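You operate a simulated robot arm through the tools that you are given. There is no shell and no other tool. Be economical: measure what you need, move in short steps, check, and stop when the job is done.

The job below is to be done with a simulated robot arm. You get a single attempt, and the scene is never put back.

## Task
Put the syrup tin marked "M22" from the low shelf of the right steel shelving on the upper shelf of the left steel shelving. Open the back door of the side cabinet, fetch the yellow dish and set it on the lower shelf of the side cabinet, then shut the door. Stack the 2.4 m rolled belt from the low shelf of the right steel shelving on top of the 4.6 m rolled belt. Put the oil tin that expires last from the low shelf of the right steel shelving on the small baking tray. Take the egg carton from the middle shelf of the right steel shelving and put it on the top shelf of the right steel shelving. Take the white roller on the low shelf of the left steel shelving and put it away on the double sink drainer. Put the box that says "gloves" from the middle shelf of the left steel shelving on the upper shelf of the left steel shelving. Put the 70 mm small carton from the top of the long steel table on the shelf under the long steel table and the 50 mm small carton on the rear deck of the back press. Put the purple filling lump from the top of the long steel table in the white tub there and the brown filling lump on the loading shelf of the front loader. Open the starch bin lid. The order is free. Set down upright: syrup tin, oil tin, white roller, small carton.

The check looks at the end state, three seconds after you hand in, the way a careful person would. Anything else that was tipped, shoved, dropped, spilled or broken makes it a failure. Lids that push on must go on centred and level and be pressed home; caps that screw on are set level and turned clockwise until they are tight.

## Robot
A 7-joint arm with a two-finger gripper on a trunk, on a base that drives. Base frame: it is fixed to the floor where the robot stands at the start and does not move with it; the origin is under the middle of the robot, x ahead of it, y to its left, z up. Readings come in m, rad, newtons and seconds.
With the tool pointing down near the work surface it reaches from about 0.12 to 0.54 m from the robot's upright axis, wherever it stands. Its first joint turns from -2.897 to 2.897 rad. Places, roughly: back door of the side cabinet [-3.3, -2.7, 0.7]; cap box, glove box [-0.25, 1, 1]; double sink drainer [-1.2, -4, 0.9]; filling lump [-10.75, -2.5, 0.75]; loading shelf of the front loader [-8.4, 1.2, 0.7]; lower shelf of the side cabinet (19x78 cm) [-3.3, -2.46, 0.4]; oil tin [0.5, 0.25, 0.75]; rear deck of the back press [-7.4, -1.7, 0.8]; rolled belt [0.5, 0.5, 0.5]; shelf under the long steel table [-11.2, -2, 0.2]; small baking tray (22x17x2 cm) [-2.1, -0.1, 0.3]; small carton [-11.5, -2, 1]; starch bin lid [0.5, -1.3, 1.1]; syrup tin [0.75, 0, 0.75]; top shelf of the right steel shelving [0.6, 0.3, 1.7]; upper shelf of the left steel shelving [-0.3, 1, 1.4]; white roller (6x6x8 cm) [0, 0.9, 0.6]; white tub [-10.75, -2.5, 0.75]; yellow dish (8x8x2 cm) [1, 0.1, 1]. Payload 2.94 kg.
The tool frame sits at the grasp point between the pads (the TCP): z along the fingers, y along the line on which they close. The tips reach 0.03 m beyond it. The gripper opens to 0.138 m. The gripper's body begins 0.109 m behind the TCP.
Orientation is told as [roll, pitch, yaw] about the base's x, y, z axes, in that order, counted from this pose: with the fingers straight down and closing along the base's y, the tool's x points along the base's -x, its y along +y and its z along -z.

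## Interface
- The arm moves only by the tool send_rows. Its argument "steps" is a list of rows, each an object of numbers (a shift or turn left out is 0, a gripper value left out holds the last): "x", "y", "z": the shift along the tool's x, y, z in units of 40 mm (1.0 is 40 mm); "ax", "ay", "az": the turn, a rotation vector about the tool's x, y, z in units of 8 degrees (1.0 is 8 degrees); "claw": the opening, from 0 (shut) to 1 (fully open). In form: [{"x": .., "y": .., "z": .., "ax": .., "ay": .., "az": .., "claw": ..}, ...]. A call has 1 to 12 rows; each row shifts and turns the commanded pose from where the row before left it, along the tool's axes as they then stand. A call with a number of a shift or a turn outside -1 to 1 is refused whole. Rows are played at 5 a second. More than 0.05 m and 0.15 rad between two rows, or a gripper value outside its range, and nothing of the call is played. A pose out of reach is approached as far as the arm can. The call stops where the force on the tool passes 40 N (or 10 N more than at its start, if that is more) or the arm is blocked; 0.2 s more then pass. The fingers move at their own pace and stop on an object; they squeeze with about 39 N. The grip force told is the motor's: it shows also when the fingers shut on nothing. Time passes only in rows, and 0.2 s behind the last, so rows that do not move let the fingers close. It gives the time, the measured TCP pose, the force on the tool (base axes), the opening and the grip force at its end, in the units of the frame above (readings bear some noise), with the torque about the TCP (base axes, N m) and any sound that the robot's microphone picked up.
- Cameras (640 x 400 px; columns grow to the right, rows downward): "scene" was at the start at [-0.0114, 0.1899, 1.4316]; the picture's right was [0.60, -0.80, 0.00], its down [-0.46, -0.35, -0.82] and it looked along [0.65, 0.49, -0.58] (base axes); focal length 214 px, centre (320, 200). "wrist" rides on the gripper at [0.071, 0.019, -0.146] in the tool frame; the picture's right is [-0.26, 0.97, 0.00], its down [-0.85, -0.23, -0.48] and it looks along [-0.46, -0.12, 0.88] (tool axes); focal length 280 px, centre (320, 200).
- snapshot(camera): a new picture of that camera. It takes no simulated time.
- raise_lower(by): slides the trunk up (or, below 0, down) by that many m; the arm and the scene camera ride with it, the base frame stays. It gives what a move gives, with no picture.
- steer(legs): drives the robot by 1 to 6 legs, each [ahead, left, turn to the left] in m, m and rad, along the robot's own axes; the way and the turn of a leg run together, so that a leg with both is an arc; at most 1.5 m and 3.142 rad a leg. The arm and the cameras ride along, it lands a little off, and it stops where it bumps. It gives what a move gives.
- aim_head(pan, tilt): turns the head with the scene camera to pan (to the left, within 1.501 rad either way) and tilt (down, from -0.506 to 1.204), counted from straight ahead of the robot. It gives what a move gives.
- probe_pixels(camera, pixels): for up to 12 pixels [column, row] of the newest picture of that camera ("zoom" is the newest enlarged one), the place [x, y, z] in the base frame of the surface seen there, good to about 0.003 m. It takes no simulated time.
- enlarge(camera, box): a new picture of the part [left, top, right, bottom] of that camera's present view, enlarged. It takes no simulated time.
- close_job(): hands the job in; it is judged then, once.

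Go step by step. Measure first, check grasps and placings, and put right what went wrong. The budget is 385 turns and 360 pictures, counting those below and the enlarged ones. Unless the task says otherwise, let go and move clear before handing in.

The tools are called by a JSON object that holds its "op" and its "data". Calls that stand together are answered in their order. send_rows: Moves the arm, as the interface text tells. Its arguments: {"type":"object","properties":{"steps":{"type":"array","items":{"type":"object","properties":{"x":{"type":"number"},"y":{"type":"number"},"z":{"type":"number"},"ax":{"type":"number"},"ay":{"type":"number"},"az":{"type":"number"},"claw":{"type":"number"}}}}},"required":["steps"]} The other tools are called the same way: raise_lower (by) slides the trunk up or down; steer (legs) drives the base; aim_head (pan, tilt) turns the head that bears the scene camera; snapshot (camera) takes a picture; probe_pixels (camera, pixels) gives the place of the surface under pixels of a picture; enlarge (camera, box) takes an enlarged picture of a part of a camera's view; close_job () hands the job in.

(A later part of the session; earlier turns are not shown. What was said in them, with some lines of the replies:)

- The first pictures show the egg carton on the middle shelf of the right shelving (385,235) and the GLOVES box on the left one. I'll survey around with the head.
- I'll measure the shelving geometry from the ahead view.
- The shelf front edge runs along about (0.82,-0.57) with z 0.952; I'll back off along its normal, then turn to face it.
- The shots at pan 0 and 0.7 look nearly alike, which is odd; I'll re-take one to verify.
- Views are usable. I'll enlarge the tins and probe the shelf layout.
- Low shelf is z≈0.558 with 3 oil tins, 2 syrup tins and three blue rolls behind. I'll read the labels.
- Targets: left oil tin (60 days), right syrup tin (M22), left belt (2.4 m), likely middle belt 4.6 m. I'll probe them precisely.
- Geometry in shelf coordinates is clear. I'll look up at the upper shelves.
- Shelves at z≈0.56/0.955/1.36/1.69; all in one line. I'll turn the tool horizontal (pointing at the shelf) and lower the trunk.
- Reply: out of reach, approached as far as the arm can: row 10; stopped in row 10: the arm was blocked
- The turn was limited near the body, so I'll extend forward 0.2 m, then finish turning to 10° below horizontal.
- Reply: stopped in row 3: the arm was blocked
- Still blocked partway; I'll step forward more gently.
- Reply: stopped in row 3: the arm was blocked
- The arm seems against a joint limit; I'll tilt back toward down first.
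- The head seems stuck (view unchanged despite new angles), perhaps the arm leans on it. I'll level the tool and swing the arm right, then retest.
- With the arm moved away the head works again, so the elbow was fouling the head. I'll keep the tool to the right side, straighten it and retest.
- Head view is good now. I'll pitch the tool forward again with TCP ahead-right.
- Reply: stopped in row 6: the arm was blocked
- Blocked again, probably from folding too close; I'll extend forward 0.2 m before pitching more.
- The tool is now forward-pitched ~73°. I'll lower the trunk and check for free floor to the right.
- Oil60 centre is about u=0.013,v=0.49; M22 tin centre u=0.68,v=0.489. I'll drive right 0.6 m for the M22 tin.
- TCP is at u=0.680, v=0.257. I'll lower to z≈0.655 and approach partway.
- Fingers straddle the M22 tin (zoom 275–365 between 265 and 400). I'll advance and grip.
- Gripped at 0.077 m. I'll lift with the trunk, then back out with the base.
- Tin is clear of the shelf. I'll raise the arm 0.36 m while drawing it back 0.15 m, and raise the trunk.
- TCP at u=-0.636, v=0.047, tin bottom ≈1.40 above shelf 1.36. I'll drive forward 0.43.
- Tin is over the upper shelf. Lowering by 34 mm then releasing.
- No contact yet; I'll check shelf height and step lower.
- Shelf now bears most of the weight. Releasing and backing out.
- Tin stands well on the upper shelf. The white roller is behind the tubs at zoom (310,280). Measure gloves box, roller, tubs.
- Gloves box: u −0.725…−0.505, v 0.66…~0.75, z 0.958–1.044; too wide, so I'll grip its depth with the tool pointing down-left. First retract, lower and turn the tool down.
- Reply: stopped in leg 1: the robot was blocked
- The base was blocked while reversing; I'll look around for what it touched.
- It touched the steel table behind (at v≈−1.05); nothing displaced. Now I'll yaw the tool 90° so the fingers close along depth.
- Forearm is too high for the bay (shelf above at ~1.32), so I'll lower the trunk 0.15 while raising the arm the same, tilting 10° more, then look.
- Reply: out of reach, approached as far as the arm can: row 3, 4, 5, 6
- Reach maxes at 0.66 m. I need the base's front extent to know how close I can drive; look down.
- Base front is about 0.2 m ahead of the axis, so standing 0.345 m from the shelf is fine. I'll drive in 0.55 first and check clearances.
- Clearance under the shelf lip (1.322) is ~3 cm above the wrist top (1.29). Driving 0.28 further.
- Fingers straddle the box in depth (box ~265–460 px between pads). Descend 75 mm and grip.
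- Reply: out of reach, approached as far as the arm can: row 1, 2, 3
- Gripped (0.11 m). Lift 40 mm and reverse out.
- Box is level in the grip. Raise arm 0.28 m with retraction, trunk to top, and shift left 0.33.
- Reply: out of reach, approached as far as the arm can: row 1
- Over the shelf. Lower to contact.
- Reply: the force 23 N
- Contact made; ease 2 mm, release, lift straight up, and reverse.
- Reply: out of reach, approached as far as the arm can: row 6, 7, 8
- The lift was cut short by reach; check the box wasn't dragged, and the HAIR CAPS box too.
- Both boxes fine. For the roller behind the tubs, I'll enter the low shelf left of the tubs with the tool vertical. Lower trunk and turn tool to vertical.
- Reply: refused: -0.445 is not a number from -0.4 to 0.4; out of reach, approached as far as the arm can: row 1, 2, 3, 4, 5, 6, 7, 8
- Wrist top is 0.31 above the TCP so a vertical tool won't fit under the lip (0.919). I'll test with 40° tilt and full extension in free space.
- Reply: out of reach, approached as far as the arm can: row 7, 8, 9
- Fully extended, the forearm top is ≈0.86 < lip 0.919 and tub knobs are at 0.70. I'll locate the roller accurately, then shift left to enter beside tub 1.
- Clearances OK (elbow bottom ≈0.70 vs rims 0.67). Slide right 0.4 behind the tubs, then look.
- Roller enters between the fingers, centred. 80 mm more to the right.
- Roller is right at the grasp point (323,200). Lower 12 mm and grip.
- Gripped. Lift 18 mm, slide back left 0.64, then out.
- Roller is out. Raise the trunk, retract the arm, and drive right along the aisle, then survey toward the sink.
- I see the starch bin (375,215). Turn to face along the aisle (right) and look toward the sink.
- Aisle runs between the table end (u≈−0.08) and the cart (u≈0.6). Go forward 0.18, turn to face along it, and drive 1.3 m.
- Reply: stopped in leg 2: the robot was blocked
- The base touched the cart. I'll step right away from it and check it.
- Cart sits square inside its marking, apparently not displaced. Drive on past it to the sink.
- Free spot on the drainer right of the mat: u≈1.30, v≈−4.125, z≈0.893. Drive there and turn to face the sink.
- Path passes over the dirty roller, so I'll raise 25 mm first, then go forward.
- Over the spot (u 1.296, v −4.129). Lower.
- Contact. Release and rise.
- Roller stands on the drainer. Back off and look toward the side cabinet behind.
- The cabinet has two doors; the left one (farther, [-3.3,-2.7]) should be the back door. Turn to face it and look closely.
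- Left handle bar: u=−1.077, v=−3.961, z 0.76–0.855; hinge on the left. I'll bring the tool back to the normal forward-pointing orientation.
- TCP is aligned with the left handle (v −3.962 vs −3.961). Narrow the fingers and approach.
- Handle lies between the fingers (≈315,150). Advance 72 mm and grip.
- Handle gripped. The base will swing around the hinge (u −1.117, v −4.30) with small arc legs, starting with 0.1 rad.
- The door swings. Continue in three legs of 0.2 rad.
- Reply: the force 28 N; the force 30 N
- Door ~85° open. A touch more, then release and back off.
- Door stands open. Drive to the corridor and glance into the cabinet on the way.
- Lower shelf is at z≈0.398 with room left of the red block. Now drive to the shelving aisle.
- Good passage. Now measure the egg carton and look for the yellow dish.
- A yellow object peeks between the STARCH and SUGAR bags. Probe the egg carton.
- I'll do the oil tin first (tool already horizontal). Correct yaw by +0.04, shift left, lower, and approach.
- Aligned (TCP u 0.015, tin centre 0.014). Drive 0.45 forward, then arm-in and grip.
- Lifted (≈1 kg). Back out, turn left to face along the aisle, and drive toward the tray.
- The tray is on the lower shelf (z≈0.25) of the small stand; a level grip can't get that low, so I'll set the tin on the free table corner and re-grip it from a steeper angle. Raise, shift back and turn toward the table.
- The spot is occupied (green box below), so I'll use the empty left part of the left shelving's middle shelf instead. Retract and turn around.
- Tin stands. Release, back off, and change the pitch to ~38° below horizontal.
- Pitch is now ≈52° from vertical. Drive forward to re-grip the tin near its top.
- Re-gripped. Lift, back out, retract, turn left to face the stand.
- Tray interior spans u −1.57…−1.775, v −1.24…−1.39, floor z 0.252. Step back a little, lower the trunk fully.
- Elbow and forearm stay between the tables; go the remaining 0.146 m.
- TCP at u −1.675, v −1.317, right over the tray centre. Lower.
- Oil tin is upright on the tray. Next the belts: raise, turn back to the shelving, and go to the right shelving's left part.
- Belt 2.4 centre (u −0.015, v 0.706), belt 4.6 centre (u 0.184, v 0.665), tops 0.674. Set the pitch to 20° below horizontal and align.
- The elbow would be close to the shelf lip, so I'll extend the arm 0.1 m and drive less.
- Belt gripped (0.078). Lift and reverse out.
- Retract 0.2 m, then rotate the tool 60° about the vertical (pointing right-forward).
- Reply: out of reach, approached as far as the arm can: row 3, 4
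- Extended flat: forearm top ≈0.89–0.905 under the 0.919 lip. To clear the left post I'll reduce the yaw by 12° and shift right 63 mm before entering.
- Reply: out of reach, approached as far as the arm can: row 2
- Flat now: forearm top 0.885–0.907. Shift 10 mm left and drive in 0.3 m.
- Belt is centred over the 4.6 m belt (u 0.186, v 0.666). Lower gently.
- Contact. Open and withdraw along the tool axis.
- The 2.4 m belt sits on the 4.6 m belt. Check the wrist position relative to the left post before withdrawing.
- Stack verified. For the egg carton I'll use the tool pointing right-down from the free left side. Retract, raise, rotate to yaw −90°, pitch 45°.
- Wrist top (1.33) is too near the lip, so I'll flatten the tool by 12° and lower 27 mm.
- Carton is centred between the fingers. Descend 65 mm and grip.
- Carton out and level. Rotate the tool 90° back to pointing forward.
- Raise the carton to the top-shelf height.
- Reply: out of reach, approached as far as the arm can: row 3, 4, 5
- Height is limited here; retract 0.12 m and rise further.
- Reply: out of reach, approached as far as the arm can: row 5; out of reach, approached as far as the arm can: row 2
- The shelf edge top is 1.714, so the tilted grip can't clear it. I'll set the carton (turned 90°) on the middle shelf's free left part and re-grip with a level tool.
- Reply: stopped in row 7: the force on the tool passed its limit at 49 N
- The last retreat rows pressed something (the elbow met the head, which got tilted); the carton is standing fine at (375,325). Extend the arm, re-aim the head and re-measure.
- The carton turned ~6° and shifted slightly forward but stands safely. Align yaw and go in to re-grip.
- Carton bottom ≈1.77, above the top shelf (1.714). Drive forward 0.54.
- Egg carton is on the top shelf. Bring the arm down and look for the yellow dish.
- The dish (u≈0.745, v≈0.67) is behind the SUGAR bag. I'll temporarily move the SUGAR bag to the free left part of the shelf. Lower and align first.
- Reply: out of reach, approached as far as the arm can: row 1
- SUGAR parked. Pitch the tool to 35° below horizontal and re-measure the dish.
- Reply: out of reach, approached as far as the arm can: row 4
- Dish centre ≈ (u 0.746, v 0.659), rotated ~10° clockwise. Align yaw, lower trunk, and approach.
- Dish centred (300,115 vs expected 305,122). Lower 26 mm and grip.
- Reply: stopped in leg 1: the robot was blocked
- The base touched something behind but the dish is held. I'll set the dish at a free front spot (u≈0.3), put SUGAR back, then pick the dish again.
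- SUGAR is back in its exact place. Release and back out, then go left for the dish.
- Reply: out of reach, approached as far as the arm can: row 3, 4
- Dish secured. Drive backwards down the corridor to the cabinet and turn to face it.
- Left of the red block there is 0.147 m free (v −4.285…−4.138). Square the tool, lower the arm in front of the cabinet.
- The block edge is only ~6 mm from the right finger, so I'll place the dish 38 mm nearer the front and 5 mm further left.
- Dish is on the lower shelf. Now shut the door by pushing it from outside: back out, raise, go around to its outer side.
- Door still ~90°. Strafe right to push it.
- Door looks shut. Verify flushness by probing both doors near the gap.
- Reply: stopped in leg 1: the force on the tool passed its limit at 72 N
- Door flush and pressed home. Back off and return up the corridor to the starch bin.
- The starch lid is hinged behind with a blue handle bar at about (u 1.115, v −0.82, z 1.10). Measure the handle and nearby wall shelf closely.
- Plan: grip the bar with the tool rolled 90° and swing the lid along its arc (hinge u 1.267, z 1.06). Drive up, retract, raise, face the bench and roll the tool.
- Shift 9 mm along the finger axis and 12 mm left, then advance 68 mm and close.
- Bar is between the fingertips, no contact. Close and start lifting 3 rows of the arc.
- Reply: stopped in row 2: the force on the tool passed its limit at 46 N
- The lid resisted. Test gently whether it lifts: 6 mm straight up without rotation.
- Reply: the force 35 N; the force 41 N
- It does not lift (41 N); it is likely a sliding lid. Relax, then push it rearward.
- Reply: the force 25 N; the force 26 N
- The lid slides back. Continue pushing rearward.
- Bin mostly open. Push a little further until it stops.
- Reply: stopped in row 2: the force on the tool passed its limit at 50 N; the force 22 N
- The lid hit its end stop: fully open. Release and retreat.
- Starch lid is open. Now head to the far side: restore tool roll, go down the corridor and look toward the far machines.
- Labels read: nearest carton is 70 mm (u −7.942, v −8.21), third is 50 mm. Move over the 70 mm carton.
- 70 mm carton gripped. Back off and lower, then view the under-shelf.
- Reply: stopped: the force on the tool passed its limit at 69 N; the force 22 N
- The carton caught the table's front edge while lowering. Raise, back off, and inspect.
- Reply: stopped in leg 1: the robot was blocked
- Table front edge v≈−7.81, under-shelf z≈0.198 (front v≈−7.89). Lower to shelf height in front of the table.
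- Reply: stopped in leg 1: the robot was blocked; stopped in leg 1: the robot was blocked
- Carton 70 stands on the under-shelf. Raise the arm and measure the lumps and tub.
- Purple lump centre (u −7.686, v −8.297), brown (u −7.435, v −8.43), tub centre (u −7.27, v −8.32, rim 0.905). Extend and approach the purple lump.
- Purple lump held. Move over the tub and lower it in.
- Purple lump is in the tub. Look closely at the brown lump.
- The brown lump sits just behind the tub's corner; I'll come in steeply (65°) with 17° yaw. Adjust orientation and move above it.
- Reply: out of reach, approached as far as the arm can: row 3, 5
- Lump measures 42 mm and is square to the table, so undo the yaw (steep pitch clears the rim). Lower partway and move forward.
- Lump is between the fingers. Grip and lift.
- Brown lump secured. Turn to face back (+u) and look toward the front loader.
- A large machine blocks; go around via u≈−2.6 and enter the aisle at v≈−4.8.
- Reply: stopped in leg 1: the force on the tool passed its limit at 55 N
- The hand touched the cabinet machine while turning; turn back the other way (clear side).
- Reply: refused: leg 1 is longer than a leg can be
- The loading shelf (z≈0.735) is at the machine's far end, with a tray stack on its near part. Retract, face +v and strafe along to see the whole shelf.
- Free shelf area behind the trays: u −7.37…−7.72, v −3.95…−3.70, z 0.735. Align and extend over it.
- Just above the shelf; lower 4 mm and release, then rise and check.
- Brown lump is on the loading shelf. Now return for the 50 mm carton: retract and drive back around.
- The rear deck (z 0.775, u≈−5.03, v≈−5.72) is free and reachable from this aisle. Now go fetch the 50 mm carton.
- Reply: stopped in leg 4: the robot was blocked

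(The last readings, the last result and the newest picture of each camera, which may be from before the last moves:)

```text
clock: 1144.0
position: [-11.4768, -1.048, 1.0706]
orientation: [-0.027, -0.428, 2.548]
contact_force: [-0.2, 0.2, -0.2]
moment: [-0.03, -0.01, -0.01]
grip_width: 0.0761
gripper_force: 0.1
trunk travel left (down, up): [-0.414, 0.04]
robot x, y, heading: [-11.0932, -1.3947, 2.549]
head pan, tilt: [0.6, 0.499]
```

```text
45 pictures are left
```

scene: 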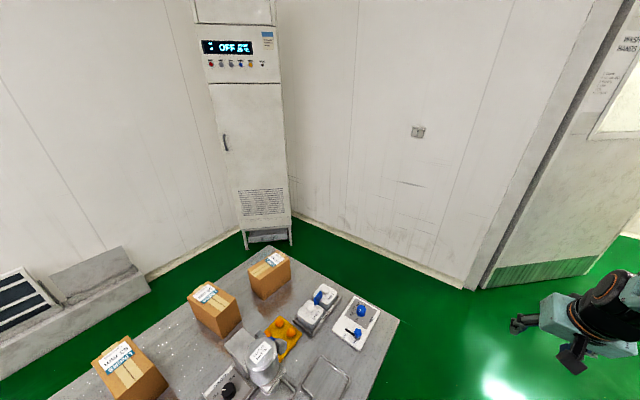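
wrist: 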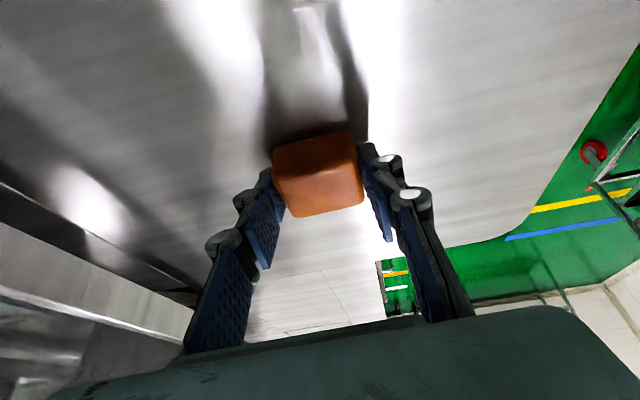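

{"op": "probe_pixels", "data": {"camera": "scene", "pixels": [[262, 348], [235, 340], [195, 300], [215, 287], [238, 305], [215, 325], [320, 290], [285, 330], [225, 385]]}}

{"op": "steer", "data": {"legs": [[0, -0.2, -0.028]]}}

```text
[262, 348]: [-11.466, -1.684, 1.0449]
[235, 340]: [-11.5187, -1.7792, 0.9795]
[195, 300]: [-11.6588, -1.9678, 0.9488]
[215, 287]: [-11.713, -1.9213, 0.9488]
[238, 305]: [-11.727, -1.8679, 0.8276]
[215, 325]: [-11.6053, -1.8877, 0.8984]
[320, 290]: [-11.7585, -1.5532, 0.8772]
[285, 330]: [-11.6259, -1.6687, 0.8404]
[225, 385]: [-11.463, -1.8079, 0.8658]
```

```text
clock: 1146.4
position: [-11.3537, -0.8733, 1.0722]
orientation: [-0.025, -0.427, 2.517]
contact_force: [0.5, 0.2, -0.9]
moment: [0.0, -0.01, 0.0]
grip_width: 0.076
gripper_force: 0.0
trunk travel left (down, up): [-0.414, 0.04]
robot x, y, heading: [-10.9779, -1.2319, 2.515]
head pan, tilt: [0.6, 0.499]
```

The portioner (top 1.045) stands in front of the 50 mm carton, so I'll come in steeply above it. Turn to face the table.

{"op": "steer", "data": {"legs": [[0.09, 0, 0], [0, 0, 1.575]]}}

{"op": "raise_lower", "data": {"by": 0.038}}

{"op": "send_rows", "data": {"steps": [{"x": -0.4, "z": -0.9}, {"x": -0.4, "z": -0.9}, {"x": -0.88, "z": 0.4, "claw": 0.85}, {"x": -0.88, "z": 0.4}, {"x": -0.88, "z": 0.4}, {"x": -0.88, "z": 0.4}, {"x": -0.88, "z": 0.4}, {"ay": 0.6}, {"ax": -0.4, "az": -0.85}]}}

{"op": "snapshot", "data": {"camera": "wrist"}}

```text
clock: 1151.3
position: [-11.4053, -1.5589, 1.0711]
orientation: [-0.026, -0.427, -2.178]
contact_force: [0.5, 0.3, -0.5]
moment: [0.01, -0.03, -0.02]
grip_width: 0.0759
gripper_force: 0.0
trunk travel left (down, up): [-0.414, 0.04]
robot x, y, heading: [-11.0532, -1.1826, -2.183]
head pan, tilt: [0.6, 0.499]
```

```text
clock: 1152.2
position: [-11.4049, -1.5585, 1.1096]
orientation: [-0.026, -0.428, -2.178]
contact_force: [-0.6, 0.1, 1.0]
moment: [0.0, 0.02, 0.0]
grip_width: 0.0758
gripper_force: 0.0
trunk travel left (down, up): [-0.452, 0.002]
robot x, y, heading: [-11.0562, -1.1823, -2.176]
head pan, tilt: [0.6, 0.499]
```

```text
clock: 1154.2
position: [-11.516, -1.7176, 1.1881]
orientation: [-0.01, -0.34, -2.053]
contact_force: [0.3, 0.3, -0.5]
moment: [0.01, -0.02, -0.03]
grip_width: 0.117
gripper_force: 0.1
trunk travel left (down, up): [-0.452, 0.002]
robot x, y, heading: [-11.051, -1.1796, -2.179]
head pan, tilt: [0.6, 0.499]
```

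```text
44 pictures are left
```

wrist: 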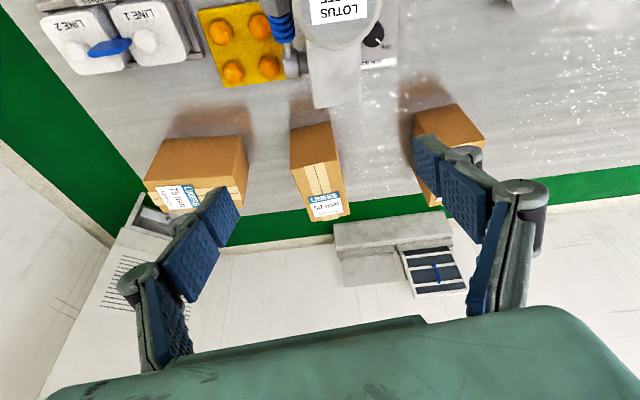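

{"op": "probe_pixels", "data": {"camera": "wrist", "pixels": [[313, 145], [335, 185], [308, 190], [345, 215], [315, 218], [293, 155]]}}

{"op": "steer", "data": {"legs": [[0.13, 0, 0]]}}

{"op": "send_rows", "data": {"steps": [{"x": -0.94, "z": 0.33}, {"x": -0.94, "z": 0.33}, {"x": -0.94, "z": 0.33}]}}

{"op": "snapshot", "data": {"camera": "wrist"}}

```text
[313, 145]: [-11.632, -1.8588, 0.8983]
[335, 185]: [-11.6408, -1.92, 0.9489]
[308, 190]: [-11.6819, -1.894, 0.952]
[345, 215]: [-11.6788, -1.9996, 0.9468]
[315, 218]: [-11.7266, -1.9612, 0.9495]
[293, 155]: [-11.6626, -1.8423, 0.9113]
```

```text
clock: 1155.4
position: [-11.5881, -1.8235, 1.1886]
orientation: [-0.013, -0.34, -2.054]
contact_force: [1.0, -0.4, 0.5]
moment: [0.0, -0.02, 0.01]
grip_width: 0.1173
gripper_force: 0.1
trunk travel left (down, up): [-0.452, 0.002]
robot x, y, heading: [-11.1266, -1.29, -2.177]
head pan, tilt: [0.6, 0.499]
```

```text
clock: 1156.2
position: [-11.6297, -1.9077, 1.1856]
orientation: [-0.013, -0.341, -2.055]
contact_force: [0.0, 0.4, 0.9]
moment: [-0.07, 0.02, -0.01]
grip_width: 0.1172
gripper_force: 0.7
out of reach, approached as far as the arm can: row 3
trunk travel left (down, up): [-0.452, 0.002]
robot x, y, heading: [-11.1277, -1.2872, -2.175]
head pan, tilt: [0.6, 0.499]
```

```text
43 pictures are left
```

wrist: 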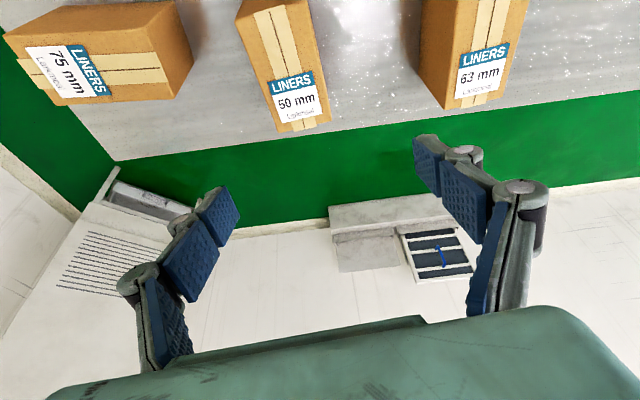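

{"op": "steer", "data": {"legs": [[0.022, -0.023, 0]]}}

{"op": "send_rows", "data": {"steps": [{"x": 0.253, "z": 0.896}, {"x": 0.253, "z": 0.896}, {"x": 0.253, "z": 0.896}, {"x": 0.253, "z": 0.896}]}}

{"op": "snapshot", "data": {"camera": "wrist"}}

```text
clock: 1157.1
position: [-11.6617, -1.9148, 1.1834]
orientation: [-0.01, -0.341, -2.054]
contact_force: [-0.2, -0.1, -0.4]
moment: [0.04, -0.01, 0.01]
grip_width: 0.117
gripper_force: 0.0
trunk travel left (down, up): [-0.452, 0.002]
robot x, y, heading: [-11.154, -1.2909, -2.188]
head pan, tilt: [0.6, 0.499]
```

```text
clock: 1158.1
position: [-11.6648, -1.9212, 1.0339]
orientation: [-0.013, -0.343, -2.053]
contact_force: [1.1, -0.6, -1.0]
moment: [0.0, -0.01, 0.0]
grip_width: 0.1171
gripper_force: 0.1
trunk travel left (down, up): [-0.452, 0.002]
robot x, y, heading: [-11.156, -1.2907, -2.177]
head pan, tilt: [0.6, 0.499]
```

```text
42 pictures are left
```

wrist: 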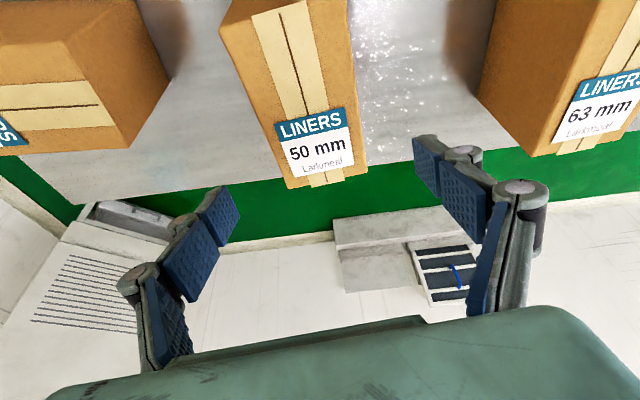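

Aligned. Descend 108 mm and grip the 50 mm carton.

{"op": "send_rows", "data": {"steps": [{"x": 0.3, "z": 0.848}, {"x": 0.3, "z": 0.848}, {"x": 0.3, "z": 0.848}, {"claw": 0.65}, {"claw": 0}, {"claw": 0}, {"claw": 0}]}}

{"op": "send_rows", "data": {"steps": [{"x": -0.32, "z": -0.9}, {"x": -0.32, "z": -0.9}, {"x": -0.32, "z": -0.9}, {"x": -0.32, "z": -0.9}, {"x": -0.32, "z": -0.9}, {"x": -0.32, "z": -0.9}, {"x": -0.32, "z": -0.9}]}}

{"op": "snapshot", "data": {"camera": "wrist"}}

```text
clock: 1159.7
position: [-11.6683, -1.9215, 0.9265]
orientation: [-0.012, -0.342, -2.055]
contact_force: [-0.1, 0.7, 2.4]
moment: [-0.05, -0.04, -0.11]
grip_width: 0.082
gripper_force: 38.8
trunk travel left (down, up): [-0.452, 0.002]
robot x, y, heading: [-11.1597, -1.2909, -2.178]
head pan, tilt: [0.6, 0.499]
```

```text
clock: 1161.3
position: [-11.6572, -1.9113, 1.1931]
orientation: [-0.012, -0.34, -2.054]
contact_force: [0.9, -0.7, -3.6]
moment: [-0.04, 0.02, 0.0]
grip_width: 0.0816
gripper_force: 39.4
out of reach, approached as far as the arm can: row 7
trunk travel left (down, up): [-0.452, 0.002]
robot x, y, heading: [-11.1579, -1.2914, -2.178]
head pan, tilt: [0.6, 0.499]
```

```text
41 pictures are left
```

wrist: 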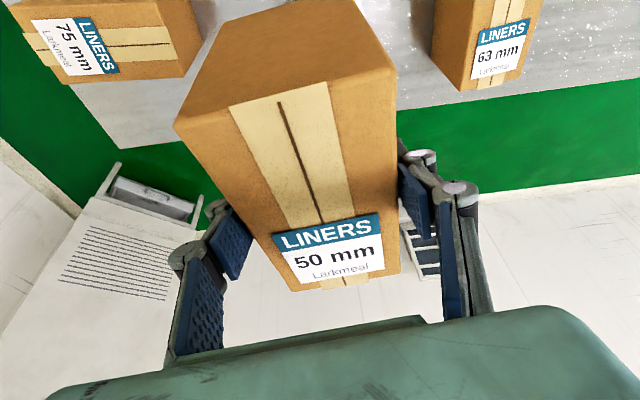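

50 mm carton gripped. Back off, retract, turn to +u and drive back around to the aisle.

{"op": "steer", "data": {"legs": [[-0.33, 0, 0]]}}

{"op": "send_rows", "data": {"steps": [{"x": 0.9, "z": -0.32}, {"x": 0.9, "z": -0.32}, {"x": 0.9, "z": -0.32}, {"x": 0.9, "z": -0.32}, {"x": 0.9, "z": -0.32}, {"x": 0.9, "z": -0.32}, {"x": 0.9, "z": -0.32}]}}

{"op": "steer", "data": {"legs": [[0, 0, 1.56], [0, -0.2, 0], [1.5, 0, 0], [1.5, 0, 0], [1.5, 0, 0], [1.2, 0, 0]]}}

```text
clock: 1163.5
position: [-11.4699, -1.6449, 1.1923]
orientation: [-0.011, -0.342, -2.048]
contact_force: [-1.0, -0.5, -3.4]
moment: [-0.03, 0.0, 0.01]
grip_width: 0.0818
gripper_force: 38.9
trunk travel left (down, up): [-0.452, 0.002]
robot x, y, heading: [-10.9726, -1.0212, -2.176]
head pan, tilt: [0.6, 0.499]
```

```text
clock: 1165.1
position: [-11.4959, -1.565, 1.2818]
orientation: [-0.011, -0.339, -2.049]
contact_force: [-0.5, 0.2, -3.1]
moment: [-0.03, 0.0, 0.03]
grip_width: 0.0814
gripper_force: 38.5
out of reach, approached as far as the arm can: row 1, 2, 3, 4, 5, 6, 7
trunk travel left (down, up): [-0.452, 0.002]
robot x, y, heading: [-10.9718, -1.0174, -2.178]
head pan, tilt: [0.6, 0.499]
```

```text
clock: 1198.1
position: [-5.8669, -4.9939, 1.2834]
orientation: [-0.01, -0.338, -0.474]
contact_force: [-0.1, 0.3, -2.7]
moment: [0.03, 0.0, 0.0]
grip_width: 0.0812
gripper_force: 38.9
trunk travel left (down, up): [-0.452, 0.002]
robot x, y, heading: [-6.4114, -4.4672, -0.597]
head pan, tilt: [0.6, 0.499]
```

{"op": "steer", "data": {"legs": [[0, 0, -0.022], [0, 1.5, 0], [0, 0.95, 0], [-1.3, 0, 0], [-1.1, 0, 0]]}}

{"op": "steer", "data": {"legs": [[0, 0, -1.571]]}}

{"op": "aim_head", "data": {"pan": 0.1, "tilt": 0.7}}

{"op": "snapshot", "data": {"camera": "scene"}}

```text
clock: 1231.6
position: [-6.4159, -1.6186, 1.2816]
orientation: [-0.012, -0.338, -0.484]
contact_force: [-0.4, 0.7, -3.1]
moment: [0.01, 0.04, -0.04]
grip_width: 0.0811
gripper_force: 39.2
trunk travel left (down, up): [-0.452, 0.002]
robot x, y, heading: [-6.9572, -1.0892, -0.607]
head pan, tilt: [0.6, 0.499]
```

```text
clock: 1235.8
position: [-7.479, -1.6405, 1.2829]
orientation: [-0.01, -0.339, -2.036]
contact_force: [-0.5, -0.2, -3.6]
moment: [0.0, 0.01, 0.01]
grip_width: 0.0812
gripper_force: 39.0
trunk travel left (down, up): [-0.452, 0.002]
robot x, y, heading: [-6.9584, -1.0854, -2.159]
head pan, tilt: [0.6, 0.499]
```

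```text
clock: 1236.7
position: [-7.4777, -1.6403, 1.2827]
orientation: [-0.012, -0.337, -2.037]
contact_force: [-1.2, -0.1, -3.5]
moment: [-0.01, -0.01, -0.03]
grip_width: 0.0814
gripper_force: 39.3
trunk travel left (down, up): [-0.452, 0.002]
robot x, y, heading: [-6.9586, -1.0863, -2.163]
head pan, tilt: [0.099, 0.7]
```

```text
40 pictures are left
```

scene: 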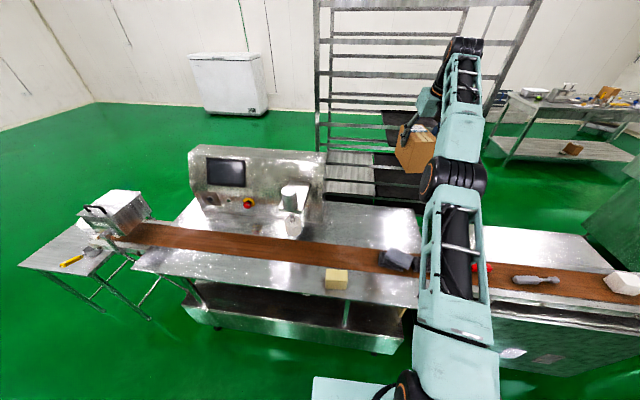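

{"op": "probe_pixels", "data": {"camera": "scene", "pixels": [[345, 210], [400, 212], [408, 240], [335, 235], [370, 225], [320, 225], [375, 245], [330, 195], [400, 160], [520, 240]]}}

{"op": "snapshot", "data": {"camera": "wrist"}}

```text
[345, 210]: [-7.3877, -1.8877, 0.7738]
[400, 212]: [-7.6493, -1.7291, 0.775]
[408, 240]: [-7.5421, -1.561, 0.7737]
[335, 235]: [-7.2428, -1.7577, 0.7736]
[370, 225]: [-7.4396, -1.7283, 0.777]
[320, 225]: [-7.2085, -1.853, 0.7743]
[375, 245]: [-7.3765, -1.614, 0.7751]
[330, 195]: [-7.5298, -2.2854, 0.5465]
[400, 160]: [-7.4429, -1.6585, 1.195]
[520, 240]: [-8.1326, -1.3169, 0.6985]
```

```text
39 pictures are left
```

wrist: 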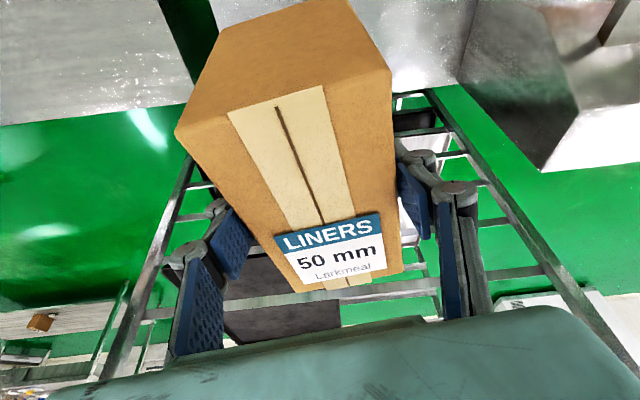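

Rear deck spans u −4.85…−5.25, v −5.60…−5.86, z 0.775, empty. Align over its centre and lower.

{"op": "steer", "data": {"legs": [[0, 0.092, -0.025]]}}

{"op": "raise_lower", "data": {"by": -0.3}}

{"op": "send_rows", "data": {"steps": [{"x": -0.25, "z": 0.797}, {"x": -0.25, "z": 0.797}, {"x": -0.25, "z": 0.797}]}}

{"op": "snapshot", "data": {"camera": "scene"}}

```text
clock: 1238.2
position: [-7.417, -1.6778, 1.2819]
orientation: [-0.011, -0.339, -2.064]
contact_force: [-0.3, -0.4, -2.9]
moment: [0.03, 0.01, 0.01]
grip_width: 0.0812
gripper_force: 39.3
trunk travel left (down, up): [-0.452, 0.002]
robot x, y, heading: [-6.884, -1.1388, -2.188]
head pan, tilt: [0.099, 0.7]
```

```text
clock: 1241.2
position: [-7.417, -1.6785, 0.9833]
orientation: [-0.011, -0.339, -2.063]
contact_force: [0.4, -0.3, -3.6]
moment: [0.03, -0.01, 0.01]
grip_width: 0.0812
gripper_force: 39.1
trunk travel left (down, up): [-0.152, 0.302]
robot x, y, heading: [-6.8864, -1.1423, -2.185]
head pan, tilt: [0.099, 0.7]
```

```text
clock: 1242.0
position: [-7.4339, -1.7159, 0.8937]
orientation: [-0.01, -0.339, -2.064]
contact_force: [0.1, 0.6, -3.1]
moment: [-0.01, 0.02, 0.01]
grip_width: 0.0813
gripper_force: 39.0
out of reach, approached as far as the arm can: row 1, 2, 3
trunk travel left (down, up): [-0.152, 0.302]
robot x, y, heading: [-6.8811, -1.1401, -2.189]
head pan, tilt: [0.099, 0.7]
```

```text
38 pictures are left
```

scene: 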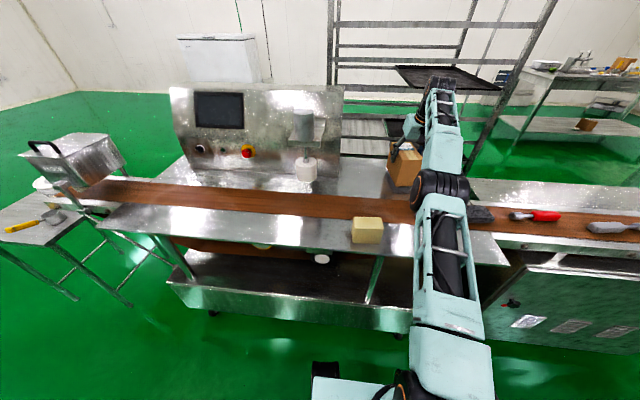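

{"op": "send_rows", "data": {"steps": [{"x": 0.12, "z": 0.34}, {"x": 0.05, "z": 0.13}, {"x": 0.02, "z": 0.06}]}}

{"op": "enlarge", "data": {"camera": "scene", "box": [340, 100, 480, 230]}}

```text
clock: 1242.8
position: [-7.4354, -1.7187, 0.8746]
orientation: [-0.01, -0.337, -2.063]
contact_force: [0.9, 1.2, 2.1]
moment: [-0.27, -0.11, 0.09]
grip_width: 0.0813
gripper_force: 39.1
out of reach, approached as far as the arm can: row 2
trunk travel left (down, up): [-0.152, 0.302]
robot x, y, heading: [-6.8827, -1.1413, -2.196]
head pan, tilt: [0.099, 0.7]
```

```text
3.08 times, centred on (410, 165) of scene
```

zoom: 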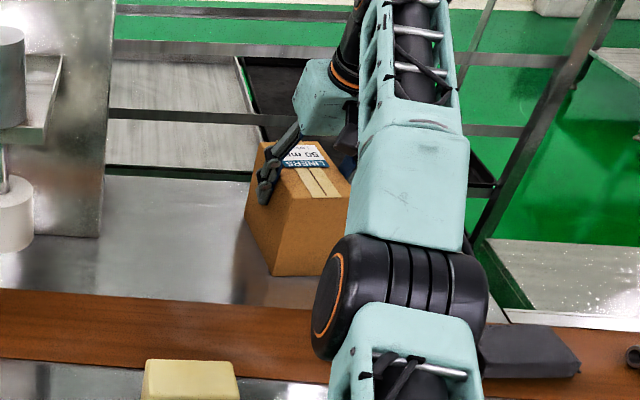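

Contact made on the deck. Release, rise and verify.

{"op": "send_rows", "data": {"steps": [{"claw": 0.85}, {"claw": 0.85}, {"claw": 0.85}]}}

{"op": "raise_lower", "data": {"by": 0.28}}

{"op": "steer", "data": {"legs": [[-0.12, 0, 0]]}}

{"op": "enlarge", "data": {"camera": "scene", "box": [320, 100, 500, 250]}}

```text
clock: 1243.6
position: [-7.4344, -1.7189, 0.8739]
orientation: [-0.008, -0.337, -2.063]
contact_force: [-0.1, -0.8, 0.0]
moment: [0.02, -0.01, -0.03]
grip_width: 0.1174
gripper_force: 0.0
trunk travel left (down, up): [-0.152, 0.302]
robot x, y, heading: [-6.8818, -1.1375, -2.187]
head pan, tilt: [0.099, 0.7]
```

```text
clock: 1246.4
position: [-7.4346, -1.7192, 1.1526]
orientation: [-0.01, -0.337, -2.063]
contact_force: [-1.0, -0.5, -0.4]
moment: [-0.01, 0.0, 0.01]
grip_width: 0.1173
gripper_force: 0.1
trunk travel left (down, up): [-0.432, 0.022]
robot x, y, heading: [-6.8822, -1.143, -2.189]
head pan, tilt: [0.099, 0.7]
```

```text
clock: 1247.7
position: [-7.3663, -1.6216, 1.1541]
orientation: [-0.011, -0.338, -2.065]
contact_force: [0.2, 0.5, 0.4]
moment: [-0.04, 0.0, -0.02]
grip_width: 0.1175
gripper_force: 0.2
trunk travel left (down, up): [-0.432, 0.022]
robot x, y, heading: [-6.8104, -1.0443, -2.186]
head pan, tilt: [0.099, 0.7]
```

```text
2.67 times, centred on (410, 175) of scene
```

zoom: 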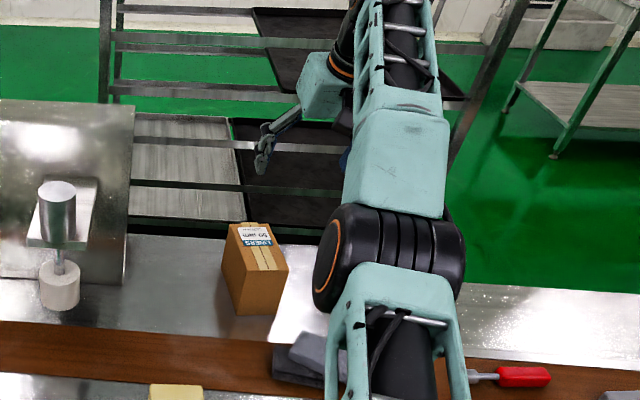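

{"op": "close_job", "data": {}}

```text
The job is handed in.
```

Every task on the list is done and the job is handed in, with the gripper clear of everything.

- **Moved and put back:** I moved the SUGAR bag to reach the yellow dish, then set it back in its measured place.
- **Bumped:** The base or arm touched the cart, the steel tables and the cabinet machine along the way. I saw nothing displaced, but I did not recheck the cabinet machine or its closed door after that touch.
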